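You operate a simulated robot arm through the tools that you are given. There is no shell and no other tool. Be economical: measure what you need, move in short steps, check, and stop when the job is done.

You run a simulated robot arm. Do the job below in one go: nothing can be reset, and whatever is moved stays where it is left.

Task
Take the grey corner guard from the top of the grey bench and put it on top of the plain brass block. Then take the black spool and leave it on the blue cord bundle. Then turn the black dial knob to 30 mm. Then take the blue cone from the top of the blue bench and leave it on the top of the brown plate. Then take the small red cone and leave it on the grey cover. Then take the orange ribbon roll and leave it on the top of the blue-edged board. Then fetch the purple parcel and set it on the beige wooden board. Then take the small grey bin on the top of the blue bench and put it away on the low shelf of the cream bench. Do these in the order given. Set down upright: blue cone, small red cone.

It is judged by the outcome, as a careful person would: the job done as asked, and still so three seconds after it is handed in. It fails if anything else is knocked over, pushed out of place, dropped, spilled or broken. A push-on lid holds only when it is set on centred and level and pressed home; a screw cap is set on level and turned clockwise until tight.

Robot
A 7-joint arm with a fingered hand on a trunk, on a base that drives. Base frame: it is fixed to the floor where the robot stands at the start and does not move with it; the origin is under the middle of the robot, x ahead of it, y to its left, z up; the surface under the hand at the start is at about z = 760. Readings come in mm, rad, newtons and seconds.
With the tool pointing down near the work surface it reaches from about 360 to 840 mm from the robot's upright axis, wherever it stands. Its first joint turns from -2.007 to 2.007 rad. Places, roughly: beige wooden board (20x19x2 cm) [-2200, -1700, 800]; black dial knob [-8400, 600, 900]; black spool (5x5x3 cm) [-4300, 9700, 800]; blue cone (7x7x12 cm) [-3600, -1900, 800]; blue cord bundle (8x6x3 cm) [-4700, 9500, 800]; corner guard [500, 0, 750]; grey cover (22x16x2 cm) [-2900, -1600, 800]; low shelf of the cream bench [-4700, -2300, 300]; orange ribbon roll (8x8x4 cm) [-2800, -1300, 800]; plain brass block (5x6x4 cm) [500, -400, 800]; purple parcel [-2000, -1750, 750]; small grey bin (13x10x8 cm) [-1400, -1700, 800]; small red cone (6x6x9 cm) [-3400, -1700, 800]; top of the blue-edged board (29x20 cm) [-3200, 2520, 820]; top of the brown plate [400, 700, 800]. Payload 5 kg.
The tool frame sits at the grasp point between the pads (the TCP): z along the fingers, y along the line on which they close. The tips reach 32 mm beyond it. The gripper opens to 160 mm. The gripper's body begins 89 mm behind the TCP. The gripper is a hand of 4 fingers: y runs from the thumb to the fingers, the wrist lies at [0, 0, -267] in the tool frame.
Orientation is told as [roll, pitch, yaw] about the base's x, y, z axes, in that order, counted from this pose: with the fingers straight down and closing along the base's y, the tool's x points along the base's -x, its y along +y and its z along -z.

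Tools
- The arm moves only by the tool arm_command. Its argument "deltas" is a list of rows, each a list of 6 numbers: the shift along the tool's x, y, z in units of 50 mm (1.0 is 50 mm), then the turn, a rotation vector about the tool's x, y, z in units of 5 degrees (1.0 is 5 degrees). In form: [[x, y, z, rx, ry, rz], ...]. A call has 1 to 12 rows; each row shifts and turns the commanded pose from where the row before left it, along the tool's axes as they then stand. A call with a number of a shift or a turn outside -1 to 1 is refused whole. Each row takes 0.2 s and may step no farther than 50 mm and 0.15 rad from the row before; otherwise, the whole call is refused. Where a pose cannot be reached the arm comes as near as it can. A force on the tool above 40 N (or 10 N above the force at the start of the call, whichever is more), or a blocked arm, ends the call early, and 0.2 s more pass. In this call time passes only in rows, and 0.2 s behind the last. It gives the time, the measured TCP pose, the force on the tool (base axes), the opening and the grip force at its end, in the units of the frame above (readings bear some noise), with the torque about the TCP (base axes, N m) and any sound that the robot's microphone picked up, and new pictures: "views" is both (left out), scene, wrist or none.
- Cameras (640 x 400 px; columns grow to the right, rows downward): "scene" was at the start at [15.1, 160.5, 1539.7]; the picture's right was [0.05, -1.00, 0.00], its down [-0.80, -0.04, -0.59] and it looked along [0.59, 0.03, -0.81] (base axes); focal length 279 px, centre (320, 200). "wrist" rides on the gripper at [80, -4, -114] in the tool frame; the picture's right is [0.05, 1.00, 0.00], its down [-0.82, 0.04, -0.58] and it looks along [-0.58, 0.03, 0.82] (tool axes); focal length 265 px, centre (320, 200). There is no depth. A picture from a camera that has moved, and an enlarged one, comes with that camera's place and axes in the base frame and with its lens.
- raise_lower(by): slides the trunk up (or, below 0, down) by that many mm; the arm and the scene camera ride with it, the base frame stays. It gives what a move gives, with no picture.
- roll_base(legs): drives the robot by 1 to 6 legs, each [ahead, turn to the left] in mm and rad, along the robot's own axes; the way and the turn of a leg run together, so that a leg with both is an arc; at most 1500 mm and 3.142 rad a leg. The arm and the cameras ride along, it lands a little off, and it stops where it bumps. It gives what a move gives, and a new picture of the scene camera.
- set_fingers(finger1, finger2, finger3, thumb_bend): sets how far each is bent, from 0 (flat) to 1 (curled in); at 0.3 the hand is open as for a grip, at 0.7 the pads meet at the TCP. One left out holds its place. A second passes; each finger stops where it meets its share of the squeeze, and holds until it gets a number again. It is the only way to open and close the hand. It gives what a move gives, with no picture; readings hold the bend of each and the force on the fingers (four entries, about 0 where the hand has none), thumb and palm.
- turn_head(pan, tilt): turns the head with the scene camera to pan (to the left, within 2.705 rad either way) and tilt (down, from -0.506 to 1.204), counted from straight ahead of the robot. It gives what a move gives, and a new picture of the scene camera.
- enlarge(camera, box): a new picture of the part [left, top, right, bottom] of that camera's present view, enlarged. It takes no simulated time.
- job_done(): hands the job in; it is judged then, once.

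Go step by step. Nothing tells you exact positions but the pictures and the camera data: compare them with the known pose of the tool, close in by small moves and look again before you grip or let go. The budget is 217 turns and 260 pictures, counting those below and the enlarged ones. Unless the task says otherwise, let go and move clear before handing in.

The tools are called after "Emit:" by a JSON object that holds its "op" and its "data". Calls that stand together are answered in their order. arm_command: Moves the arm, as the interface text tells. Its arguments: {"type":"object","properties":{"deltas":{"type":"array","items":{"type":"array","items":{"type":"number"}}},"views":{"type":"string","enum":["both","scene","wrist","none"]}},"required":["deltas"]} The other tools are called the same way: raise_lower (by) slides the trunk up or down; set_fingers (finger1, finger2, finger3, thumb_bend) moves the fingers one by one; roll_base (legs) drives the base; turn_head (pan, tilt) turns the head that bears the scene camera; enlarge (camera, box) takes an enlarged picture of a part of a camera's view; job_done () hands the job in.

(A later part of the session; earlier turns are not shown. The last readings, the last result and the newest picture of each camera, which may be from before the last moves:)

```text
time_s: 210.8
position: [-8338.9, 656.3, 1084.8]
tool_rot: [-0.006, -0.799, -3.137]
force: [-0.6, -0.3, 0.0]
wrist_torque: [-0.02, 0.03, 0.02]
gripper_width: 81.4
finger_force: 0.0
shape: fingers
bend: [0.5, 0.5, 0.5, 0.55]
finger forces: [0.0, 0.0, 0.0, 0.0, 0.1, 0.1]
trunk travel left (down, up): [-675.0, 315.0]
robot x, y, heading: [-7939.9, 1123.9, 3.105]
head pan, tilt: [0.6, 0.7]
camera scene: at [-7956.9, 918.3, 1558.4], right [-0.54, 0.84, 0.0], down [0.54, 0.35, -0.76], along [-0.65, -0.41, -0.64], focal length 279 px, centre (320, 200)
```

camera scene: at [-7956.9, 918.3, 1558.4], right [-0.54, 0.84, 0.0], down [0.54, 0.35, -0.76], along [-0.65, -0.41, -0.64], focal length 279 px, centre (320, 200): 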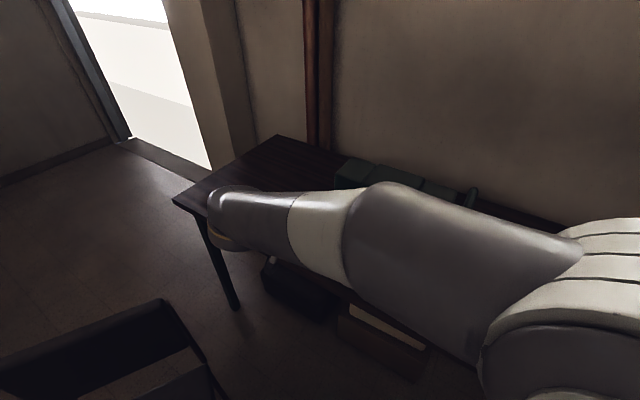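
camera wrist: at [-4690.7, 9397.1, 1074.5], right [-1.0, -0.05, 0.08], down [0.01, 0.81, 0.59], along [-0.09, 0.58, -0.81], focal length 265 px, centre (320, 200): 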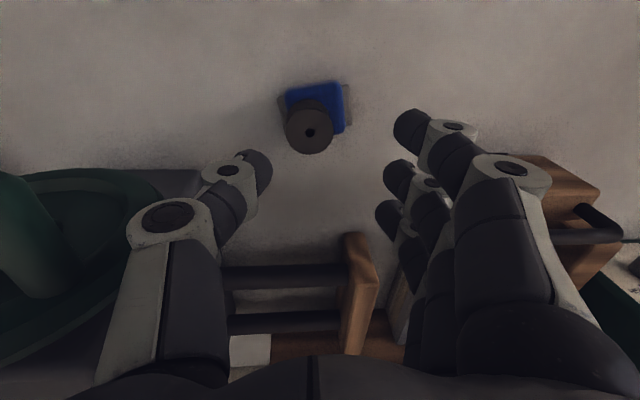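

Emit:
{"op": "arm_command", "data": {"deltas": [[-0.465, 0, -0.02, 0, -1, 0], [-0.465, 0, -0.02, 0, -1, 0], [-0.465, 0, -0.02, 0, -1, 0], [-0.465, 0, -0.02, 0, -1, 0], [-0.465, 0, -0.02, 0, -1, 0], [-0.465, 0, -0.02, 0, -1, 0], [-0.465, 0, -0.02, 0, -1, 0], [-0.465, 0, -0.02, 0, -1, 0], [-0.4, 0, -0.02, 0, -0.85, 0]], "views": "wrist"}}

```text
time_s: 212.8
position: [-8413.5, 655.3, 1274.3]
tool_rot: [-1.303, -1.566, -1.84]
force: [-0.6, 0.6, -1.2]
wrist_torque: [-0.03, 0.0, 0.0]
gripper_width: 81.2
finger_force: 0.1
shape: fingers
bend: [0.5, 0.5, 0.5, 0.55]
finger forces: [0.0, 0.0, 0.1, 0.0, 0.0, 0.0]
trunk travel left (down, up): [-675.0, 315.0]
robot x, y, heading: [-7937.2, 1121.9, 3.108]
head pan, tilt: [0.6, 0.7]
camera wrist: at [-8301.1, 659.8, 1192.2], right [0.0, -1.0, -0.06], down [0.58, -0.05, 0.82], along [-0.82, -0.03, 0.58], focal length 265 px, centre (320, 200)
```

wrist: 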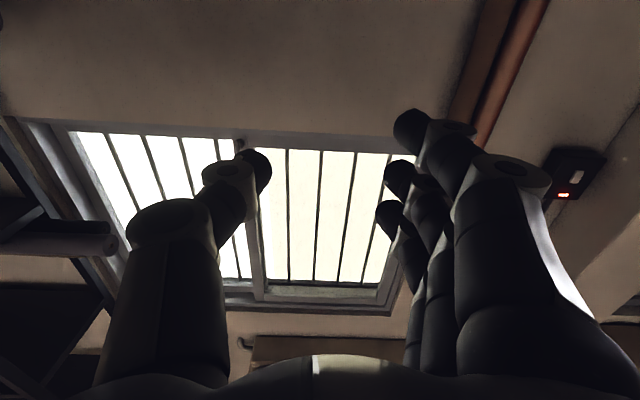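

The hand is horizontal. I back off, shift in line with the knob and descend to its height.

Emit:
{"op": "arm_command", "data": {"deltas": [[0, 0.5, -0.8, 0, 0, 0], [0.3, 0.58, -0.5, 0, 0, 0], [0.9, 0, 0, 0, 0, 0], [0.9, 0, 0, 0, 0, 0], [0.9, 0, 0, 0, 0, 0], [0.9, 0, 0, 0, 0, 0], [0.9, 0, 0, 0, 0, 0], [0.9, 0, 0, 0, 0, 0], [0.9, 0, 0, 0, 0, 0], [0.6, 0, 0, 0, 0, 0]], "views": "both"}}

```text
time_s: 215.0
position: [-8350.9, 601.5, 912.1]
tool_rot: [-1.033, -1.564, -2.107]
force: [0.5, -0.1, -0.1]
wrist_torque: [0.01, 0.01, 0.01]
gripper_width: 81.3
finger_force: 0.0
shape: fingers
bend: [0.5, 0.5, 0.5, 0.55]
finger forces: [0.0, 0.0, 0.0, 0.0, 0.1, 0.0]
trunk travel left (down, up): [-675.0, 315.0]
robot x, y, heading: [-7943.6, 1123.9, 3.106]
head pan, tilt: [0.6, 0.7]
camera scene: at [-7956.9, 917.7, 1558.4], right [-0.54, 0.84, 0.0], down [0.54, 0.35, -0.76], along [-0.65, -0.41, -0.64], focal length 279 px, centre (320, 200)
camera wrist: at [-8236.9, 607.1, 831.6], right [0.0, -1.0, -0.06], down [0.58, -0.05, 0.82], along [-0.82, -0.03, 0.57], focal length 265 px, centre (320, 200)
```

scene: 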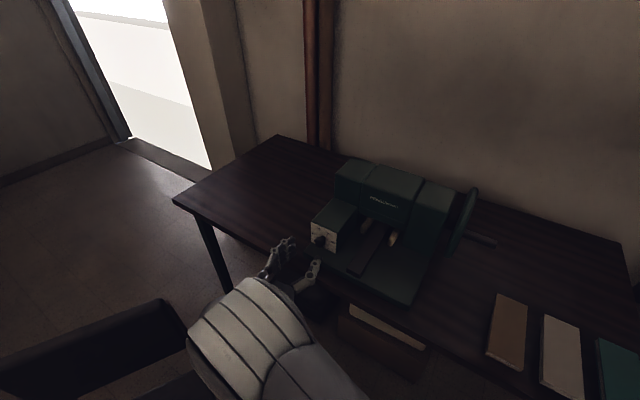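
wrist: 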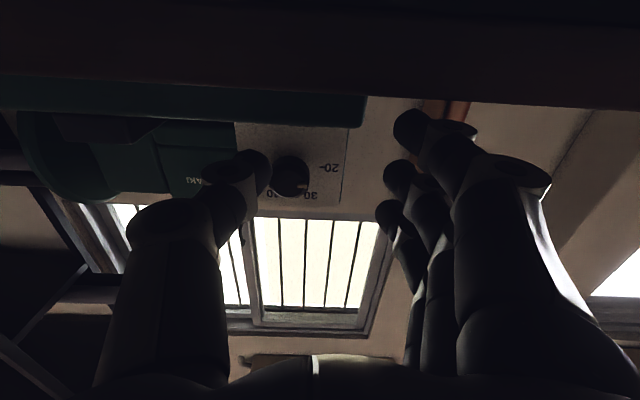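

The wrist camera sees the dial from below. I enlarge to measure.

Emit:
{"op": "enlarge", "data": {"camera": "wrist", "box": [220, 110, 370, 220]}}

Emit:
{"op": "enlarge", "data": {"camera": "scene", "box": [260, 200, 380, 280]}}

```text
3.64 times, centred on (295, 165) of wrist
camera zoom: at [-8236.9, 607.1, 831.6], right [0.0, -1.0, -0.06], down [0.58, -0.05, 0.82], along [-0.82, -0.03, 0.57], focal length 965 px, centre (411, 327)
```

zoom: 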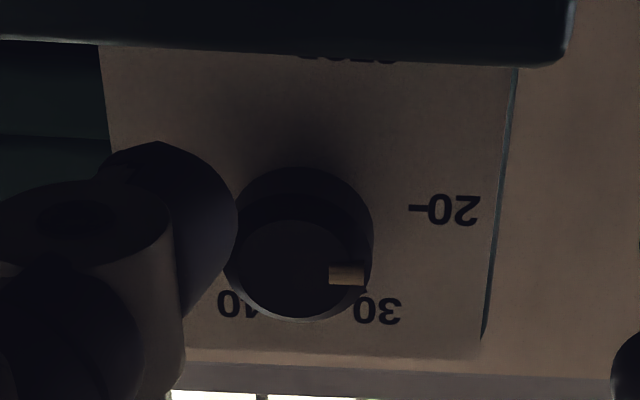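

```text
5.00 times, centred on (320, 240) of scene
camera zoom: at [-7956.9, 917.7, 1558.4], right [-0.54, 0.84, 0.0], down [0.54, 0.35, -0.76], along [-0.65, -0.41, -0.64], focal length 1396 px, centre (320, 0)
```

zoom: 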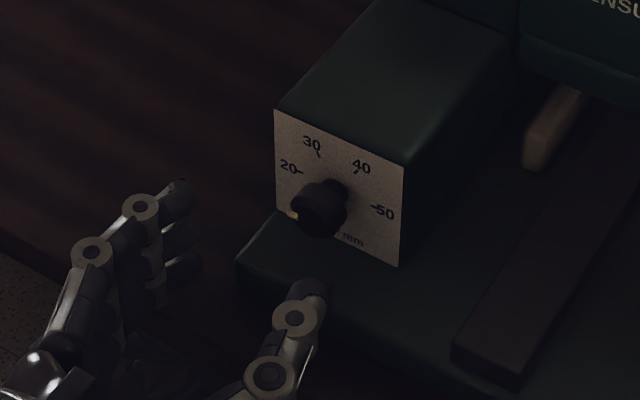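

Triangulating both views, the knob front is at about (-8414, 626, 941); pointer is near 20. I curl the outer fingers away, align on the axis and roll the hand back 17° before gripping.

Emit:
{"op": "set_fingers", "data": {"finger1": 0.95, "finger2": 0.5, "finger3": 0.95, "thumb_bend": 0.52}}

Emit:
{"op": "arm_command", "data": {"deltas": [[-0.58, -0.5, 0, 0, 0, -1], [0, 0, 0, 0, 0, -1], [0, 0, 0, 0, 0, -1]], "views": "both"}}

```text
time_s: 216.0
position: [-8349.4, 601.7, 911.4]
tool_rot: [-1.049, -1.564, -2.089]
force: [-0.1, 0.2, 0.1]
wrist_torque: [-0.02, 0.0, 0.0]
gripper_width: 51.4
finger_force: 0.0
shape: fingers
bend: [0.95, 0.5, 0.95, 0.52]
finger forces: [0.0, 0.0, 0.0, 0.0, 0.1, 0.1]
trunk travel left (down, up): [-675.0, 315.0]
robot x, y, heading: [-7942.2, 1122.2, 3.103]
head pan, tilt: [0.6, 0.7]
```

```text
time_s: 216.8
position: [-8348.7, 626.9, 942.8]
tool_rot: [-1.561, -1.302, -1.582]
force: [1.0, 0.2, 0.0]
wrist_torque: [0.0, -0.01, 0.0]
gripper_width: 51.7
finger_force: 0.0
shape: fingers
bend: [0.95, 0.5, 0.95, 0.52]
finger forces: [0.0, 0.0, 0.1, 0.0, 0.0, 0.1]
trunk travel left (down, up): [-675.0, 315.0]
robot x, y, heading: [-7940.4, 1124.0, 3.108]
head pan, tilt: [0.6, 0.7]
camera scene: at [-7956.9, 917.7, 1558.3], right [-0.54, 0.84, 0.0], down [0.54, 0.35, -0.76], along [-0.65, -0.41, -0.64], focal length 279 px, centre (320, 200)
camera wrist: at [-8235.1, 652.6, 865.4], right [0.0, -0.95, -0.31], down [0.58, -0.26, 0.78], along [-0.82, -0.18, 0.55], focal length 265 px, centre (320, 200)
```

scene: 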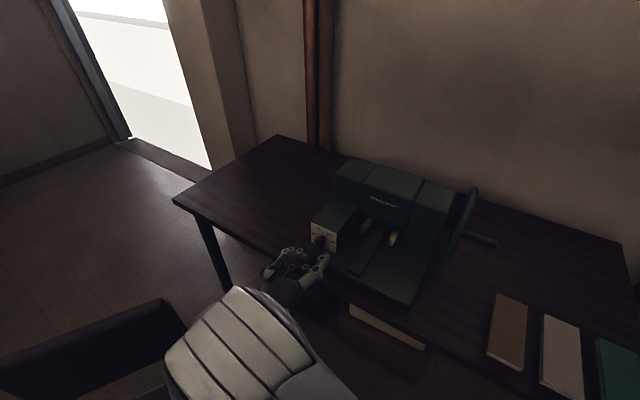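
wrist: 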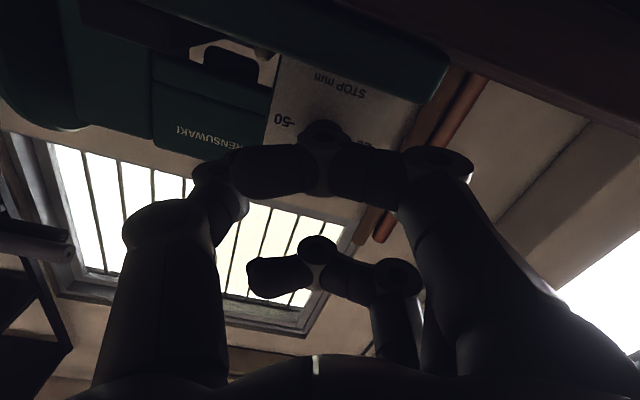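

Aligned on the axis (plate centre ~ y 624, z 940). I advance 48 mm.

Emit:
{"op": "arm_command", "data": {"deltas": [[0, 0, 0.5, 0, 0, 0], [0, 0, 0.46, 0, 0, 0]], "views": "both"}}

Emit:
{"op": "enlarge", "data": {"camera": "scene", "box": [260, 200, 380, 280]}}

```text
time_s: 217.4
position: [-8396.6, 629.3, 940.6]
tool_rot: [-1.558, -1.304, -1.58]
force: [-0.2, 0.4, -0.1]
wrist_torque: [-0.01, 0.01, -0.01]
gripper_width: 51.4
finger_force: 0.0
shape: fingers
bend: [0.95, 0.5, 0.95, 0.52]
finger forces: [0.0, 0.1, 0.1, 0.1, 0.0, 0.1]
trunk travel left (down, up): [-675.0, 315.0]
robot x, y, heading: [-7941.7, 1124.9, 3.11]
head pan, tilt: [0.6, 0.7]
camera scene: at [-7957.2, 918.2, 1558.4], right [-0.54, 0.84, 0.0], down [0.54, 0.35, -0.76], along [-0.65, -0.41, -0.64], focal length 279 px, centre (320, 200)
camera wrist: at [-8283.4, 654.6, 864.2], right [0.0, -0.95, -0.31], down [0.58, -0.26, 0.78], along [-0.82, -0.18, 0.55], focal length 265 px, centre (320, 200)
```

scene: 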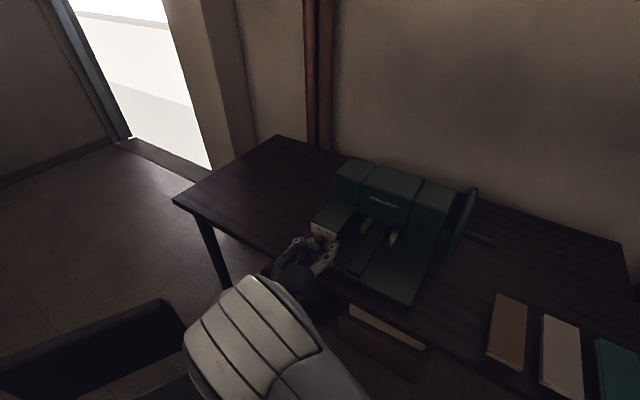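
wrist: 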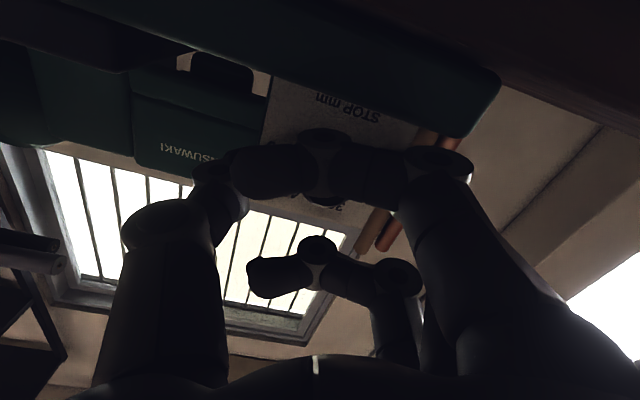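

```text
5.00 times, centred on (320, 240) of scene
camera zoom: at [-7957.2, 918.2, 1558.4], right [-0.54, 0.84, 0.0], down [0.54, 0.35, -0.76], along [-0.65, -0.41, -0.64], focal length 1396 px, centre (320, 0)
```

zoom: 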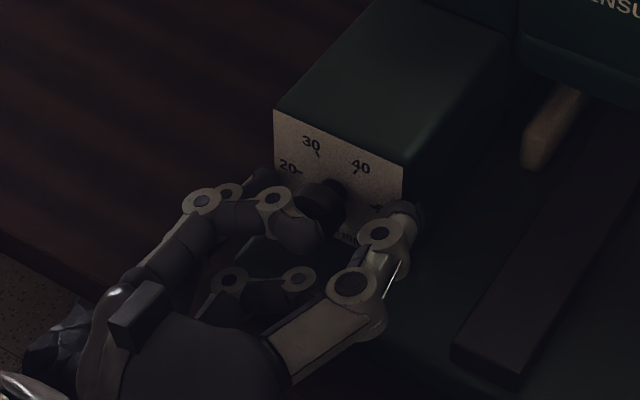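

Emit:
{"op": "set_fingers", "data": {"finger2": 0.74, "thumb_bend": 0.74}}

Emit:
{"op": "enlarge", "data": {"camera": "scene", "box": [280, 205, 360, 260]}}

```text
time_s: 218.4
position: [-8398.0, 630.3, 940.5]
tool_rot: [-1.56, -1.304, -1.582]
force: [-5.3, 3.9, 2.6]
wrist_torque: [-0.01, -0.01, 0.03]
gripper_width: 42.0
finger_force: 11.1
shape: fingers
bend: [0.95, 0.62, 0.95, 0.68]
finger forces: [0.0, 9.2, 0.0, 0.1, 13.6, 0.1]
trunk travel left (down, up): [-675.0, 315.0]
robot x, y, heading: [-7938.8, 1123.3, 3.106]
head pan, tilt: [0.6, 0.7]
```

```text
7.27 times, centred on (320, 232) of scene
camera zoom: at [-7957.4, 918.8, 1558.5], right [-0.54, 0.84, 0.0], down [0.54, 0.35, -0.76], along [-0.65, -0.41, -0.64], focal length 2030 px, centre (320, -36)
```

zoom: 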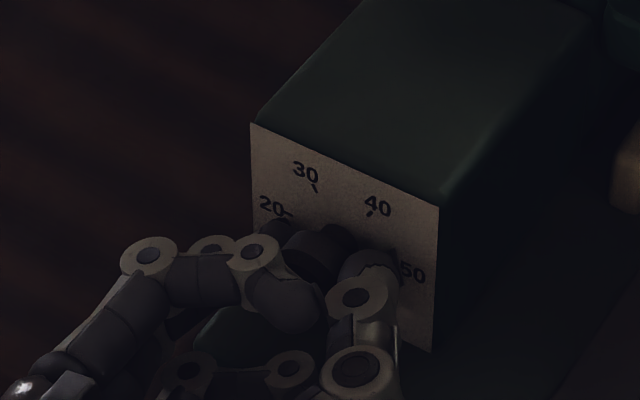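

The knob is gripped. I turn it clockwise 55° and check.

Emit:
{"op": "arm_command", "data": {"deltas": [[0, 0, 0, 0, 0, 1], [0, 0, 0, 0, 0, 1], [0, 0, 0, 0, 0, 1], [0, 0, 0, 0, 0, 1], [0, 0, 0, 0, 0, 1], [0, 0, 0, 0, 0, 1], [0, 0, 0, 0, 0, 1], [0, 0, 0, 0, 0, 1], [0, 0, 0, 0, 0, 1], [0, 0, 0, 0, 0, 1], [0, 0, 0, 0, 0, 1]], "views": "wrist"}}

Emit:
{"op": "enlarge", "data": {"camera": "scene", "box": [280, 205, 360, 260]}}

```text
time_s: 220.8
position: [-8397.8, 627.7, 943.3]
tool_rot: [1.563, -0.877, 1.576]
force: [0.2, 14.4, -9.1]
wrist_torque: [0.11, -0.21, -0.31]
gripper_width: 42.5
finger_force: 13.6
shape: fingers
bend: [0.95, 0.63, 0.95, 0.68]
finger forces: [0.1, 4.5, 0.1, 0.0, 22.2, 0.0]
trunk travel left (down, up): [-675.0, 315.0]
robot x, y, heading: [-7940.1, 1122.8, 3.103]
head pan, tilt: [0.6, 0.7]
camera wrist: at [-8283.6, 580.2, 877.9], right [0.0, -0.8, 0.6], down [0.57, 0.49, 0.66], along [-0.82, 0.35, 0.46], focal length 265 px, centre (320, 200)
```

wrist: 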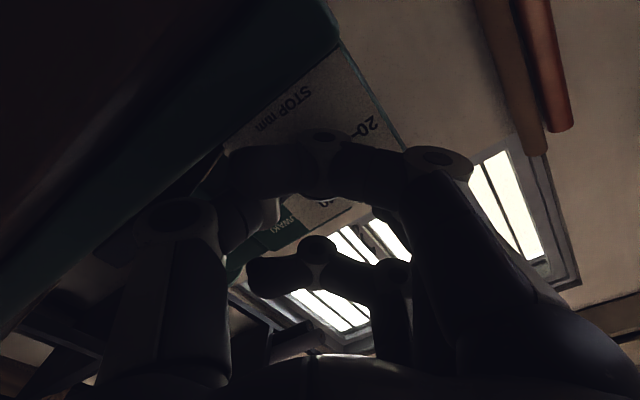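

```text
7.27 times, centred on (320, 232) of scene
camera zoom: at [-7957.4, 919.4, 1558.5], right [-0.54, 0.84, 0.0], down [0.54, 0.35, -0.76], along [-0.65, -0.41, -0.64], focal length 2030 px, centre (320, -36)
```

zoom: 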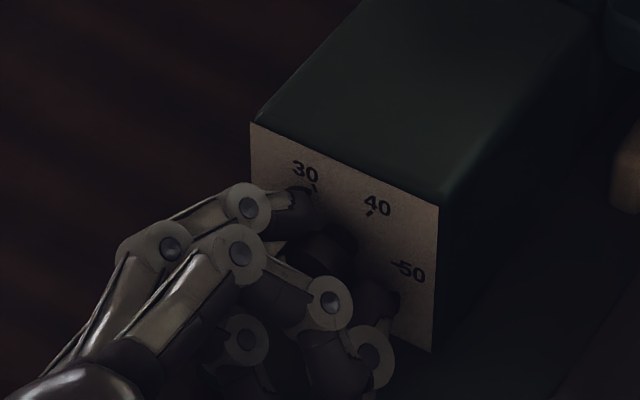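

I release, back off and read the dial.

Emit:
{"op": "set_fingers", "data": {"finger2": 0.5, "thumb_bend": 0.5}}

Emit:
{"op": "arm_command", "data": {"deltas": [[0, 0, -0.9, 0, 0, 0], [0, 0, -0.5, 0, 0, 0]], "views": "none"}}

Emit:
{"op": "enlarge", "data": {"camera": "scene", "box": [305, 215, 345, 255]}}

Emit:
{"op": "enlarge", "data": {"camera": "wrist", "box": [200, 60, 420, 240]}}

```text
time_s: 221.8
position: [-8396.7, 627.6, 942.0]
tool_rot: [1.567, -0.877, 1.574]
force: [0.4, -0.6, 0.5]
wrist_torque: [0.0, 0.02, 0.03]
gripper_width: 53.3
finger_force: 0.1
shape: fingers
bend: [0.95, 0.5, 0.95, 0.5]
finger forces: [0.0, 0.0, 0.0, 0.0, 0.0, 0.0]
trunk travel left (down, up): [-675.0, 315.0]
robot x, y, heading: [-7944.1, 1123.9, 3.113]
head pan, tilt: [0.6, 0.7]
```

```text
time_s: 222.4
position: [-8325.4, 629.8, 942.9]
tool_rot: [1.566, -0.878, 1.574]
force: [0.1, -0.3, 0.1]
wrist_torque: [-0.04, 0.01, -0.01]
gripper_width: 53.3
finger_force: 0.0
shape: fingers
bend: [0.95, 0.5, 0.95, 0.5]
finger forces: [0.1, 0.0, 0.0, 0.0, 0.0, 0.1]
trunk travel left (down, up): [-675.0, 315.0]
robot x, y, heading: [-7942.4, 1125.0, 3.105]
head pan, tilt: [0.6, 0.7]
```

```text
10.00 times, centred on (325, 235) of scene
camera zoom: at [-7956.3, 918.3, 1558.4], right [-0.54, 0.84, 0.0], down [0.54, 0.35, -0.77], along [-0.65, -0.41, -0.64], focal length 2792 px, centre (270, -150)
```

zoom: 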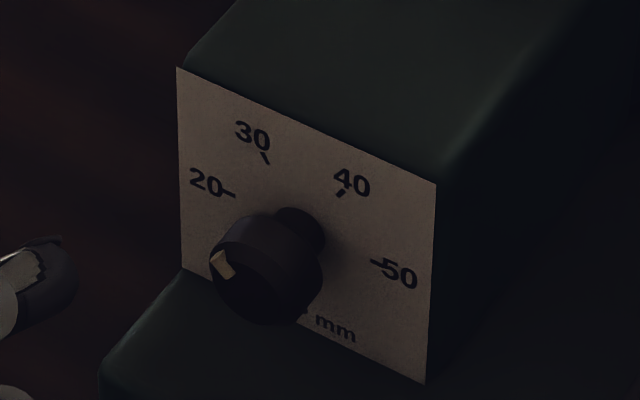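

```text
2.22 times, centred on (310, 150) of wrist
camera zoom: at [-8212.5, 581.5, 878.5], right [0.0, -0.8, 0.6], down [0.58, 0.49, 0.66], along [-0.82, 0.34, 0.46], focal length 590 px, centre (342, 311)
```

zoom: 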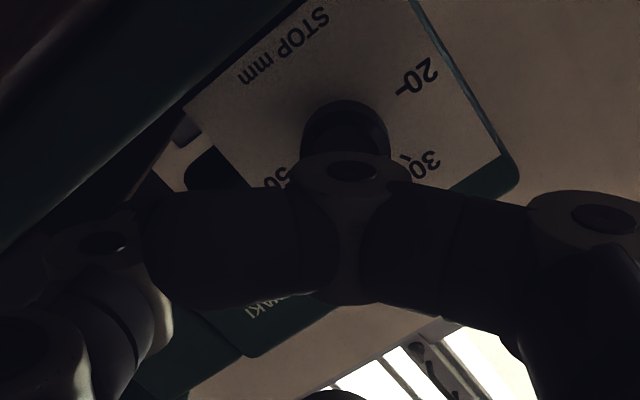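

The knob has turned about 52°; by my geometry it reads ~27. I open the fingers to get a cleaner wrist view.

Emit:
{"op": "set_fingers", "data": {"finger1": 0.4, "finger3": 0.4, "finger2": 0.4, "thumb_bend": 0.4}}

Emit:
{"op": "enlarge", "data": {"camera": "wrist", "box": [260, 60, 420, 180]}}

```text
time_s: 223.4
position: [-8327.3, 628.9, 943.4]
tool_rot: [1.568, -0.878, 1.575]
force: [0.7, 0.2, -0.1]
wrist_torque: [0.0, 0.0, 0.0]
gripper_width: 130.6
finger_force: 0.1
shape: fingers
bend: [0.4, 0.4, 0.4, 0.4]
finger forces: [0.0, 0.0, 0.0, 0.1, 0.0, 0.1]
trunk travel left (down, up): [-675.0, 315.0]
robot x, y, heading: [-7942.7, 1122.8, 3.11]
head pan, tilt: [0.6, 0.7]
```

```text
3.33 times, centred on (340, 120) of wrist
camera zoom: at [-8213.0, 581.5, 878.4], right [0.0, -0.8, 0.6], down [0.58, 0.49, 0.66], along [-0.82, 0.34, 0.46], focal length 885 px, centre (253, 467)
```

zoom: 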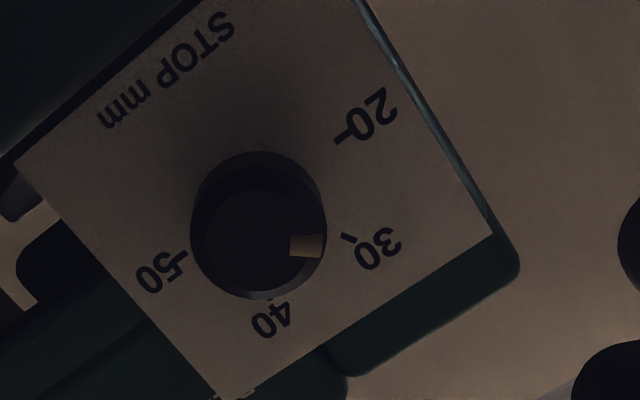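

Pixel-to-plate geometry gives the 30 tick at -31.5° and the pointer at about -49°; I need about 18° more clockwise. I roll the hand back, realign 5 mm, and regrip.

Emit:
{"op": "set_fingers", "data": {"finger1": 0.95, "finger2": 0.5, "finger3": 0.95, "thumb_bend": 0.52}}

Emit:
{"op": "arm_command", "data": {"deltas": [[0, 0, 0, 0, 0, -1], [0, 0, 0, 0, 0, -1], [0, 0, 0, 0, 0, -1], [0, 0, 0, 0, 0, -1], [0, 0, 0, 0, 0, -1], [0, 0, 0, 0, 0, -1], [0, 0, 0, 0, 0, -1], [0.04, 0.11, 0.5, 0, 0, 0], [0, 0, 0.9, 0, 0, 0]], "views": "none"}}

Emit:
{"op": "set_fingers", "data": {"finger2": 0.76, "thumb_bend": 0.76}}

Emit:
{"op": "enlarge", "data": {"camera": "scene", "box": [280, 205, 360, 260]}}

```text
time_s: 224.4
position: [-8325.9, 628.3, 942.9]
tool_rot: [1.567, -0.879, 1.575]
force: [-0.4, 0.4, -0.5]
wrist_torque: [0.02, 0.02, -0.02]
gripper_width: 52.1
finger_force: 0.0
shape: fingers
bend: [0.95, 0.5, 0.95, 0.52]
finger forces: [0.0, 0.1, 0.0, 0.0, 0.1, 0.1]
trunk travel left (down, up): [-675.0, 315.0]
robot x, y, heading: [-7940.9, 1123.0, 3.108]
head pan, tilt: [0.6, 0.7]
```

```text
time_s: 226.4
position: [-8397.2, 622.1, 941.7]
tool_rot: [1.531, -1.489, 1.609]
force: [0.4, -0.3, 0.2]
wrist_torque: [0.0, 0.02, 0.02]
gripper_width: 52.1
finger_force: 0.0
shape: fingers
bend: [0.95, 0.5, 0.95, 0.52]
finger forces: [0.0, 0.0, 0.1, 0.1, 0.1, 0.0]
trunk travel left (down, up): [-675.0, 315.0]
robot x, y, heading: [-7940.3, 1122.2, 3.105]
head pan, tilt: [0.6, 0.7]
```

```text
time_s: 227.4
position: [-8397.1, 624.4, 942.7]
tool_rot: [1.535, -1.486, 1.603]
force: [-8.4, 16.7, -3.3]
wrist_torque: [0.05, -0.03, -0.25]
gripper_width: 42.9
finger_force: 15.6
shape: fingers
bend: [0.95, 0.68, 0.95, 0.67]
finger forces: [0.0, 6.8, 0.0, 0.1, 23.9, 0.0]
trunk travel left (down, up): [-675.0, 315.0]
robot x, y, heading: [-7939.6, 1124.0, 3.108]
head pan, tilt: [0.6, 0.7]
```

```text
7.27 times, centred on (320, 232) of scene
camera zoom: at [-7958.3, 920.3, 1558.6], right [-0.54, 0.84, 0.0], down [0.54, 0.34, -0.76], along [-0.65, -0.41, -0.64], focal length 2030 px, centre (320, -36)
```

zoom: 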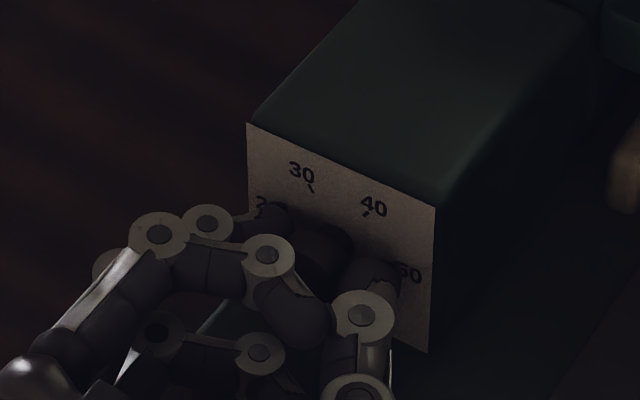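

Emit:
{"op": "arm_command", "data": {"deltas": [[0, 0, 0, 0, 0, 1], [0, 0, 0, 0, 0, 1], [0, 0, 0, 0, 0, 1], [0, 0, 0, 0, 0, 1], [0, 0, 0, 0, 0, 0.3]], "views": "none"}}

Emit:
{"op": "set_fingers", "data": {"finger2": 0.5, "thumb_bend": 0.5}}

Emit:
{"op": "arm_command", "data": {"deltas": [[0, 0, -0.9, 0, 0, 0], [0, 0, -0.5, 0, 0, 0]], "views": "none"}}

Emit:
{"op": "set_fingers", "data": {"finger1": 0.4, "finger2": 0.4, "finger3": 0.4, "thumb_bend": 0.4}}

Emit:
{"op": "enlarge", "data": {"camera": "wrist", "box": [260, 60, 420, 180]}}

Emit:
{"op": "enlarge", "data": {"camera": "scene", "box": [305, 215, 345, 255]}}

```text
time_s: 228.6
position: [-8398.2, 625.8, 942.3]
tool_rot: [1.565, -1.109, 1.575]
force: [-6.0, 21.1, 7.1]
wrist_torque: [0.09, 0.22, -0.43]
gripper_width: 43.0
finger_force: 16.4
shape: fingers
bend: [0.95, 0.68, 0.95, 0.67]
finger forces: [0.0, 8.6, 0.0, 0.1, 24.8, 0.0]
trunk travel left (down, up): [-675.0, 315.0]
robot x, y, heading: [-7941.0, 1124.6, 3.107]
head pan, tilt: [0.6, 0.7]
```

```text
time_s: 229.6
position: [-8395.5, 623.1, 940.3]
tool_rot: [1.563, -1.115, 1.578]
force: [-1.0, 0.5, 0.6]
wrist_torque: [-0.01, 0.0, 0.04]
gripper_width: 53.3
finger_force: 0.1
shape: fingers
bend: [0.95, 0.5, 0.95, 0.5]
finger forces: [0.0, 0.0, 0.1, 0.0, 0.1, 0.0]
trunk travel left (down, up): [-675.0, 315.0]
robot x, y, heading: [-7944.4, 1123.0, 3.108]
head pan, tilt: [0.6, 0.7]
```

```text
time_s: 230.2
position: [-8328.0, 622.8, 942.0]
tool_rot: [1.565, -1.113, 1.578]
force: [-0.2, 0.6, -0.2]
wrist_torque: [-0.03, -0.04, 0.01]
gripper_width: 53.3
finger_force: 0.1
shape: fingers
bend: [0.95, 0.5, 0.95, 0.5]
finger forces: [0.1, 0.1, 0.0, 0.0, 0.1, 0.0]
trunk travel left (down, up): [-675.0, 315.0]
robot x, y, heading: [-7939.3, 1124.2, 3.108]
head pan, tilt: [0.6, 0.7]
```

```text
time_s: 231.2
position: [-8328.6, 622.2, 940.7]
tool_rot: [1.564, -1.113, 1.579]
force: [-0.2, -0.5, -0.2]
wrist_torque: [-0.02, -0.01, 0.01]
gripper_width: 130.6
finger_force: 0.0
shape: fingers
bend: [0.4, 0.4, 0.4, 0.4]
finger forces: [0.0, 0.0, 0.0, 0.0, 0.0, 0.1]
trunk travel left (down, up): [-675.0, 315.0]
robot x, y, heading: [-7944.2, 1125.3, 3.109]
head pan, tilt: [0.6, 0.7]
```

```text
3.33 times, centred on (340, 120) of wrist
camera zoom: at [-8214.9, 591.1, 866.9], right [0.0, -0.92, 0.39], down [0.57, 0.32, 0.75], along [-0.82, 0.23, 0.53], focal length 885 px, centre (253, 467)
```

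zoom: 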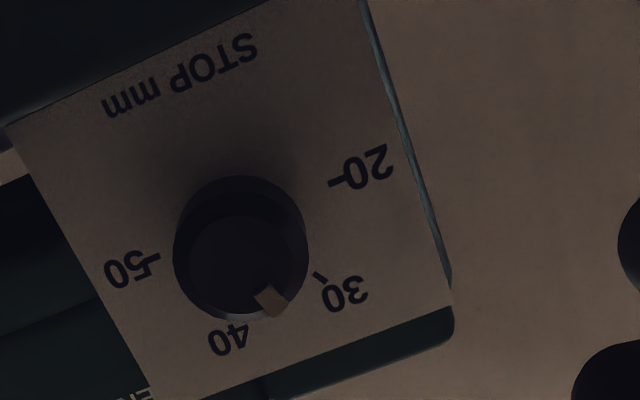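

```text
10.00 times, centred on (325, 235) of scene
camera zoom: at [-7956.8, 918.5, 1558.4], right [-0.54, 0.84, 0.0], down [0.54, 0.35, -0.76], along [-0.65, -0.41, -0.64], focal length 2792 px, centre (270, -150)
```

zoom: 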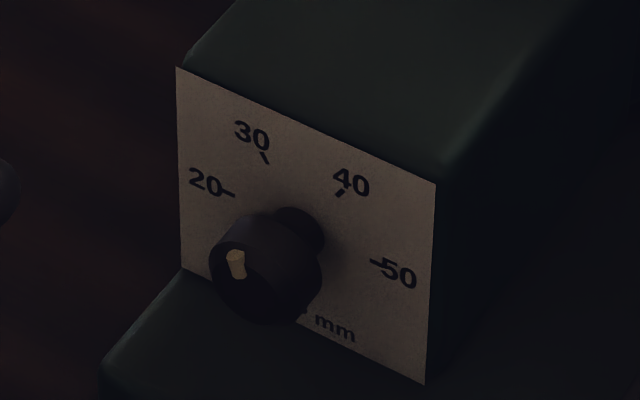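

The pointer overshot to about -18° (~32 mm). I'll regrip with outer fingers open so the wrist camera can watch, and turn back ~14°.

Emit:
{"op": "set_fingers", "data": {"finger2": 0.52, "thumb_bend": 0.54}}

Emit:
{"op": "arm_command", "data": {"deltas": [[-0.02, -0.06, 0.5, 0, 0, 0], [0, 0, 0.9, 0, 0, 0]], "views": "none"}}

Emit:
{"op": "set_fingers", "data": {"finger2": 0.72, "thumb_bend": 0.72}}

Emit:
{"op": "enlarge", "data": {"camera": "wrist", "box": [240, 80, 440, 230]}}

Emit:
{"op": "enlarge", "data": {"camera": "scene", "box": [295, 210, 355, 255]}}

```text
time_s: 232.2
position: [-8327.3, 622.8, 941.7]
tool_rot: [1.564, -1.113, 1.577]
force: [0.1, -0.2, 0.1]
wrist_torque: [-0.02, 0.03, -0.01]
gripper_width: 103.3
finger_force: 0.0
shape: fingers
bend: [0.4, 0.52, 0.4, 0.54]
finger forces: [0.0, 0.1, 0.0, 0.0, 0.1, 0.0]
trunk travel left (down, up): [-675.0, 315.0]
robot x, y, heading: [-7939.9, 1122.5, 3.115]
head pan, tilt: [0.6, 0.7]
```

```text
time_s: 232.8
position: [-8397.0, 625.7, 943.8]
tool_rot: [1.563, -1.112, 1.58]
force: [11.6, -0.6, -0.4]
wrist_torque: [-0.08, -0.33, -0.55]
gripper_width: 104.7
finger_force: 6.2
shape: fingers
bend: [0.4, 0.52, 0.4, 0.54]
finger forces: [0.0, 0.3, 0.0, 0.0, 11.6, 0.0]
trunk travel left (down, up): [-675.0, 315.0]
robot x, y, heading: [-7942.5, 1123.4, 3.107]
head pan, tilt: [0.6, 0.7]
```

```text
time_s: 233.8
position: [-8400.9, 626.6, 943.1]
tool_rot: [1.565, -1.112, 1.576]
force: [6.0, 6.0, -7.7]
wrist_torque: [-0.03, -0.32, -0.4]
gripper_width: 85.2
finger_force: 16.4
shape: fingers
bend: [0.4, 0.66, 0.4, 0.67]
finger forces: [0.0, 8.5, 0.1, 0.0, 24.0, 0.0]
trunk travel left (down, up): [-675.0, 315.0]
robot x, y, heading: [-7939.7, 1122.1, 3.108]
head pan, tilt: [0.6, 0.7]
```

```text
2.67 times, centred on (340, 155) of wrist
camera zoom: at [-8287.4, 595.6, 869.1], right [0.0, -0.92, 0.39], down [0.58, 0.32, 0.75], along [-0.82, 0.23, 0.53], focal length 708 px, centre (267, 320)
```

zoom: 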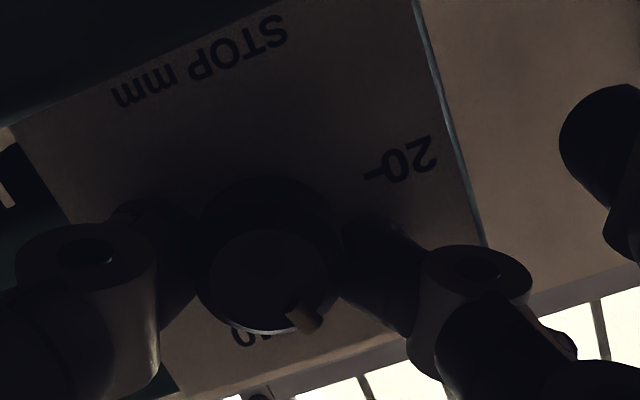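

```text
8.89 times, centred on (325, 232) of scene
camera zoom: at [-7956.8, 918.8, 1558.4], right [-0.54, 0.84, 0.0], down [0.54, 0.35, -0.76], along [-0.65, -0.41, -0.64], focal length 2482 px, centre (276, -89)
```

zoom: 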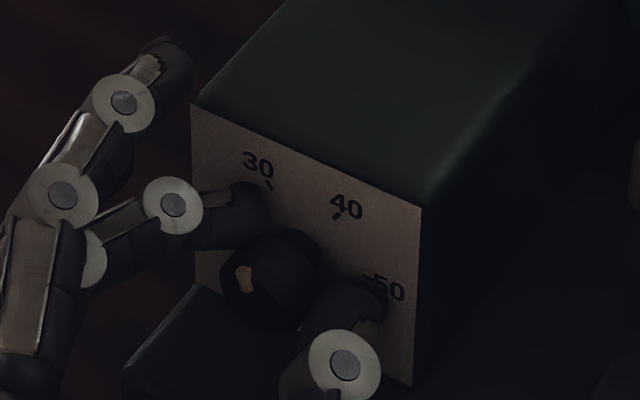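

I can see the pointer while gripping (about -19°). Turn back 13° and check.

Emit:
{"op": "arm_command", "data": {"deltas": [[0, 0, 0, 0, 0, -1], [0, 0, 0, 0, 0, -1], [0, 0, 0, 0, 0, -0.6]], "views": "none"}}

Emit:
{"op": "enlarge", "data": {"camera": "wrist", "box": [240, 80, 440, 230]}}

Emit:
{"op": "enlarge", "data": {"camera": "scene", "box": [295, 210, 355, 255]}}

```text
time_s: 234.6
position: [-8399.9, 626.9, 944.3]
tool_rot: [1.563, -1.338, 1.575]
force: [-9.6, 3.6, 3.5]
wrist_torque: [-0.03, 0.08, 0.03]
gripper_width: 84.3
finger_force: 10.7
shape: fingers
bend: [0.4, 0.66, 0.4, 0.67]
finger forces: [0.1, 10.3, 0.0, 0.0, 11.6, 0.0]
trunk travel left (down, up): [-675.0, 315.0]
robot x, y, heading: [-7940.6, 1125.0, 3.101]
head pan, tilt: [0.6, 0.7]
```

```text
2.67 times, centred on (340, 155) of wrist
camera zoom: at [-8287.0, 612.6, 863.4], right [0.0, -0.98, 0.18], down [0.58, 0.15, 0.8], along [-0.82, 0.1, 0.57], focal length 708 px, centre (267, 320)
```

zoom: 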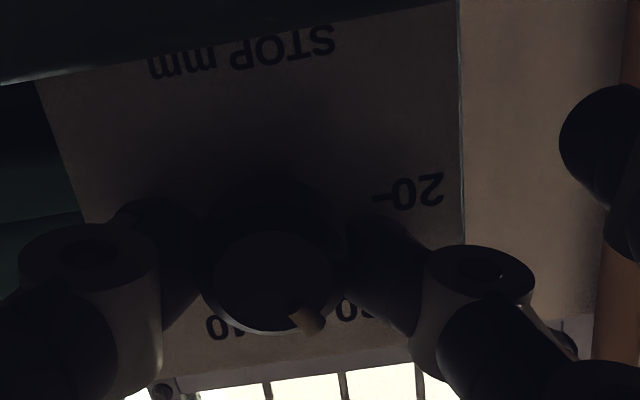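

```text
8.89 times, centred on (325, 232) of scene
camera zoom: at [-7958.2, 919.2, 1558.6], right [-0.54, 0.84, 0.0], down [0.54, 0.35, -0.76], along [-0.65, -0.41, -0.64], focal length 2482 px, centre (276, -89)
```

zoom: 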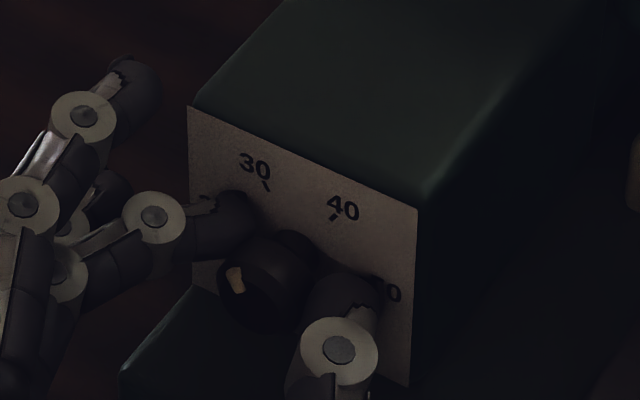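

The pointer now measures about -32°, right at 30. I release and verify.

Emit:
{"op": "set_fingers", "data": {"finger2": 0.5, "thumb_bend": 0.52}}

Emit:
{"op": "arm_command", "data": {"deltas": [[0, 0, -0.9, 0, 0, 0], [0, 0, -0.5, 0, 0, 0]], "views": "none"}}

Emit:
{"op": "enlarge", "data": {"camera": "wrist", "box": [260, 60, 420, 180]}}

Emit:
{"op": "enlarge", "data": {"camera": "scene", "box": [305, 215, 345, 255]}}

```text
time_s: 235.6
position: [-8396.1, 625.6, 940.8]
tool_rot: [1.558, -1.34, 1.585]
force: [0.9, 0.3, 0.5]
wrist_torque: [0.01, 0.01, 0.03]
gripper_width: 106.4
finger_force: 0.1
shape: fingers
bend: [0.4, 0.5, 0.4, 0.52]
finger forces: [0.1, 0.0, 0.1, 0.1, 0.5, 0.0]
trunk travel left (down, up): [-675.0, 315.0]
robot x, y, heading: [-7941.8, 1122.6, 3.105]
head pan, tilt: [0.6, 0.7]
```

```text
time_s: 236.2
position: [-8325.3, 629.3, 940.4]
tool_rot: [1.561, -1.34, 1.581]
force: [-0.2, -0.1, -0.4]
wrist_torque: [-0.02, 0.01, -0.02]
gripper_width: 106.7
finger_force: 0.1
shape: fingers
bend: [0.4, 0.5, 0.4, 0.52]
finger forces: [0.0, 0.0, 0.0, 0.0, 0.0, 0.0]
trunk travel left (down, up): [-675.0, 315.0]
robot x, y, heading: [-7942.9, 1126.7, 3.109]
head pan, tilt: [0.6, 0.7]
```

```text
3.33 times, centred on (340, 120) of wrist
camera zoom: at [-8212.8, 615.1, 862.0], right [0.0, -0.98, 0.18], down [0.58, 0.14, 0.81], along [-0.82, 0.1, 0.57], focal length 885 px, centre (253, 467)
```

zoom: 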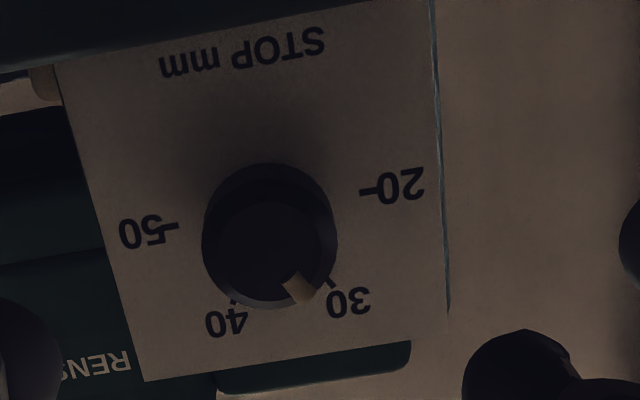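

```text
10.00 times, centred on (325, 235) of scene
camera zoom: at [-7956.4, 918.6, 1558.4], right [-0.54, 0.84, 0.0], down [0.54, 0.35, -0.77], along [-0.65, -0.41, -0.64], focal length 2792 px, centre (270, -150)
```

zoom: 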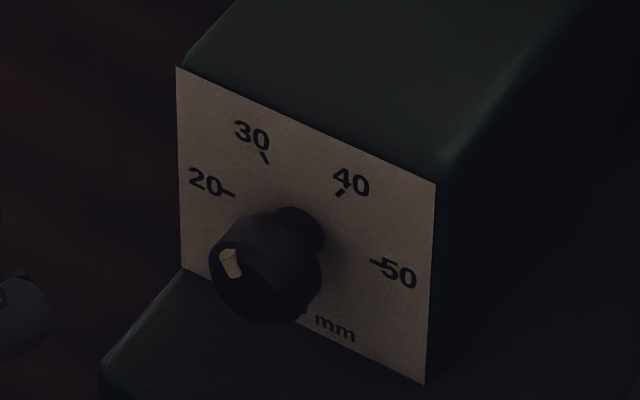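

The pointer is on 30. I raise the hand, pitch it back down, and tuck the arm.

Emit:
{"op": "arm_command", "data": {"deltas": [[-0.9, 0, 0, 0, 0, -1], [-0.9, 0, 0, 0, 0, -1], [-0.9, 0, 0, 0, 0, 0], [-0.9, 0, 0, 0, 0, 0], [-0.9, 0, 0, 0, 0, 0], [-0.9, 0, 0, 0, 0, 0], [-0.9, 0, 0, 0, 0, 0]], "views": "none"}}

Emit:
{"op": "arm_command", "data": {"deltas": [[0.465, 0, -0.02, 0, 1, 0], [0.465, 0, -0.02, 0, 1, 0], [0.465, 0, -0.02, 0, 1, 0], [0.465, 0, -0.02, 0, 1, 0], [0.465, 0, -0.02, 0, 1, 0], [0.465, 0, -0.02, 0, 1, 0], [0.465, 0, -0.02, 0, 1, 0], [0.465, 0, -0.02, 0, 1, 0], [0.465, 0, -0.02, 0, 1, 0]], "views": "none"}}

Emit:
{"op": "arm_command", "data": {"deltas": [[0.465, 0, -0.02, 0, 1, 0], [0.465, 0, -0.02, 0, 1, 0], [0.465, 0, -0.02, 0, 1, 0], [0.465, 0, -0.02, 0, 1, 0], [0.465, 0, -0.02, 0, 1, 0], [0.465, 0, -0.02, 0, 1, 0], [0.465, 0, -0.02, 0, 1, 0], [0.465, 0, -0.02, 0, 1, 0], [0.465, 0, -0.02, 0, 1, 0]], "views": "none"}}

```text
time_s: 237.8
position: [-8331.4, 652.5, 1253.8]
tool_rot: [1.517, -1.514, 1.625]
force: [-0.5, -0.1, 0.0]
wrist_torque: [0.03, 0.0, 0.0]
gripper_width: 106.5
finger_force: 0.0
shape: fingers
bend: [0.4, 0.5, 0.4, 0.52]
finger forces: [0.0, 0.0, 0.0, 0.0, 0.0, 0.1]
trunk travel left (down, up): [-675.0, 315.0]
robot x, y, heading: [-7938.3, 1121.1, 3.107]
head pan, tilt: [0.6, 0.7]
```

```text
time_s: 239.8
position: [-8248.0, 643.5, 1064.6]
tool_rot: [0.08, -0.781, 3.087]
force: [0.3, 0.2, -0.7]
wrist_torque: [0.02, 0.0, 0.03]
gripper_width: 106.4
finger_force: 0.1
shape: fingers
bend: [0.4, 0.5, 0.4, 0.52]
finger forces: [0.0, 0.1, 0.1, 0.0, 0.0, 0.0]
trunk travel left (down, up): [-675.0, 315.0]
robot x, y, heading: [-7937.5, 1124.3, 3.108]
head pan, tilt: [0.6, 0.7]
```

```text
time_s: 241.8
position: [-8062.7, 638.8, 988.8]
tool_rot: [0.056, 0.004, -3.14]
force: [0.1, 0.1, 0.3]
wrist_torque: [0.0, -0.02, -0.02]
gripper_width: 106.7
finger_force: 0.2
shape: fingers
bend: [0.4, 0.5, 0.4, 0.52]
finger forces: [0.0, 0.2, 0.0, 0.0, 0.0, 0.0]
trunk travel left (down, up): [-675.0, 315.0]
robot x, y, heading: [-7940.0, 1118.2, 3.11]
head pan, tilt: [0.6, 0.7]
```

Emit:
{"op": "arm_command", "data": {"deltas": [[-0.44, -0.8, -0.2, 0.64, 0, 0], [-0.44, -0.8, -0.2, 0, 0, 0], [-0.44, -0.8, -0.2, 0, 0, 0], [-0.44, -0.8, -0.2, 0, 0, 0], [-0.44, -0.8, -0.2, 0, 0, 0], [-0.44, -0.8, -0.2, 0, 0, 0], [-0.44, -0.8, -0.2, 0, 0, 0], [-0.44, -0.8, -0.2, 0, 0, 0], [-0.44, -0.8, -0.2, 0, 0, 0], [-0.44, -0.8, -0.2, 0, 0, 0], [-0.44, -0.8, -0.2, 0, 0, 0], [-0.44, -0.8, -0.2, 0, 0, 0]], "views": "none"}}

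Emit:
{"op": "roll_base", "data": {"legs": [[0, -0.215], [-1500, 0], [-325, 0], [0, 2.963]]}}

Emit:
{"op": "turn_head", "data": {"pan": 0, "tilt": 0.4}}

```text
time_s: 244.4
position: [-8331.5, 1117.4, 1085.1]
tool_rot: [0.001, 0.004, -3.14]
force: [-0.8, 0.2, 0.0]
wrist_torque: [0.03, 0.0, -0.03]
gripper_width: 106.3
finger_force: 0.0
shape: fingers
bend: [0.4, 0.5, 0.4, 0.52]
finger forces: [0.0, 0.0, 0.0, 0.0, 0.0, 0.1]
out of reach, approached as far as the arm can: row 8
trunk travel left (down, up): [-675.0, 315.0]
robot x, y, heading: [-7941.1, 1127.7, 3.111]
head pan, tilt: [0.6, 0.7]
```

```text
time_s: 261.6
position: [-5757.6, 601.9, 1086.1]
tool_rot: [0.002, 0.003, -0.293]
force: [-1.1, -0.2, -0.2]
wrist_torque: [-0.01, -0.03, -0.04]
gripper_width: 106.7
finger_force: 0.1
shape: fingers
bend: [0.4, 0.5, 0.4, 0.52]
finger forces: [0.1, 0.0, 0.0, 0.0, 0.0, 0.1]
trunk travel left (down, up): [-675.0, 315.0]
robot x, y, heading: [-6133.1, 707.2, -0.326]
head pan, tilt: [0.6, 0.7]
camera scene: at [-6056.6, 898.3, 1558.4], right [0.27, -0.96, 0.0], down [-0.62, -0.17, -0.76], along [0.74, 0.21, -0.64], focal length 279 px, centre (320, 200)
```

scene: 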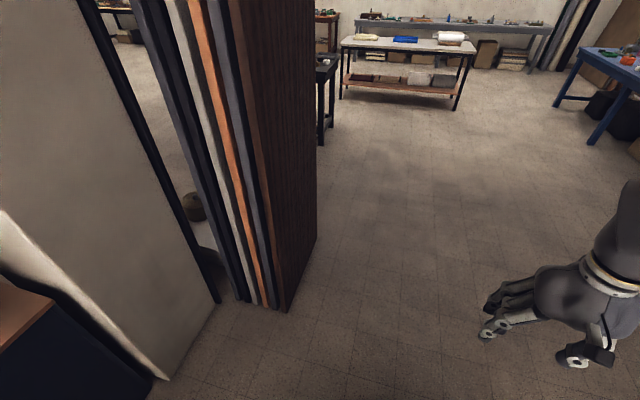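

```text
time_s: 262.6
position: [-5758.4, 601.5, 1085.3]
tool_rot: [0.0, 0.001, -0.294]
force: [0.0, -0.1, 0.7]
wrist_torque: [-0.01, 0.0, -0.05]
gripper_width: 106.7
finger_force: 0.0
shape: fingers
bend: [0.4, 0.5, 0.4, 0.52]
finger forces: [0.0, 0.1, 0.1, 0.0, 0.1, 0.1]
trunk travel left (down, up): [-675.0, 315.0]
robot x, y, heading: [-6132.4, 704.5, -0.33]
head pan, tilt: [0.0, 0.4]
camera scene: at [-6050.7, 845.7, 1585.3], right [-0.32, -0.95, 0.0], down [-0.37, 0.12, -0.92], along [0.87, -0.3, -0.39], focal length 279 px, centre (320, 200)
```

scene: 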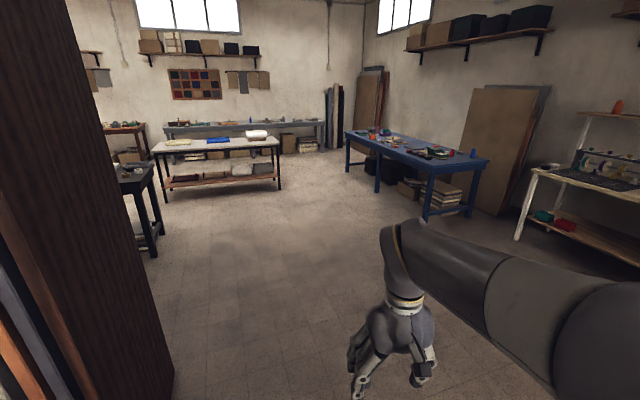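

I drive to about (-3700, -550), facing the blue bench's right end.

Emit:
{"op": "roll_base", "data": {"legs": [[0, -0.146], [1400, 0], [1337, 0], [0, -1.1]]}}

Emit:
{"op": "turn_head", "data": {"pan": 0, "tilt": 0.6}}

```text
time_s: 279.4
position: [-3657.1, -908.6, 1085.2]
tool_rot: [-0.001, 0.002, -1.575]
force: [0.5, -0.2, 0.1]
wrist_torque: [-0.02, -0.02, -0.01]
gripper_width: 106.7
finger_force: 0.0
shape: fingers
bend: [0.4, 0.5, 0.4, 0.52]
finger forces: [0.0, 0.0, 0.0, 0.0, 0.1, 0.0]
trunk travel left (down, up): [-675.0, 315.0]
robot x, y, heading: [-3665.1, -515.7, -1.606]
head pan, tilt: [0.0, 0.4]
camera scene: at [-3506.1, -556.9, 1585.3], right [-1.0, 0.04, 0.0], down [0.01, 0.39, -0.92], along [-0.04, -0.92, -0.39], focal length 279 px, centre (320, 200)
```

scene: 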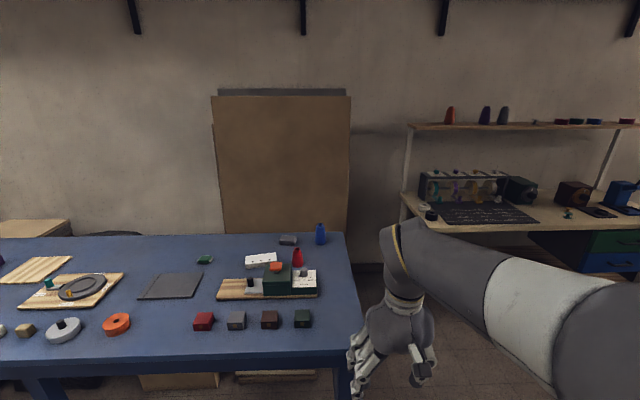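

```text
time_s: 280.1
position: [-3658.1, -908.5, 1084.7]
tool_rot: [0.0, 0.002, -1.575]
force: [-0.8, 0.1, -0.6]
wrist_torque: [0.0, -0.01, 0.04]
gripper_width: 106.8
finger_force: 0.1
shape: fingers
bend: [0.4, 0.5, 0.4, 0.52]
finger forces: [0.0, 0.0, 0.0, 0.0, 0.0, 0.1]
trunk travel left (down, up): [-675.0, 315.0]
robot x, y, heading: [-3659.5, -515.8, -1.605]
head pan, tilt: [0.0, 0.6]
camera scene: at [-3505.8, -552.6, 1567.1], right [-1.0, 0.04, 0.0], down [0.02, 0.56, -0.83], along [-0.03, -0.82, -0.56], focal length 279 px, centre (320, 200)
```

scene: 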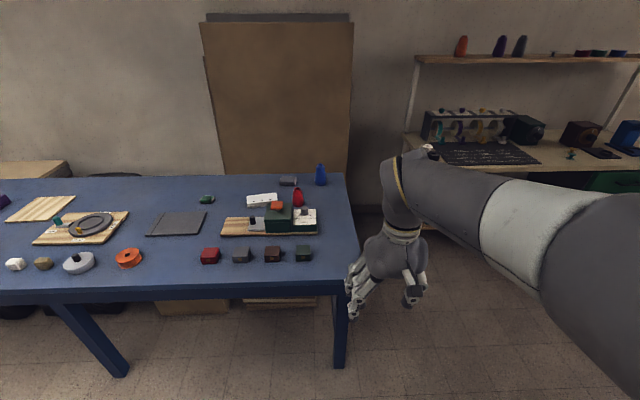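

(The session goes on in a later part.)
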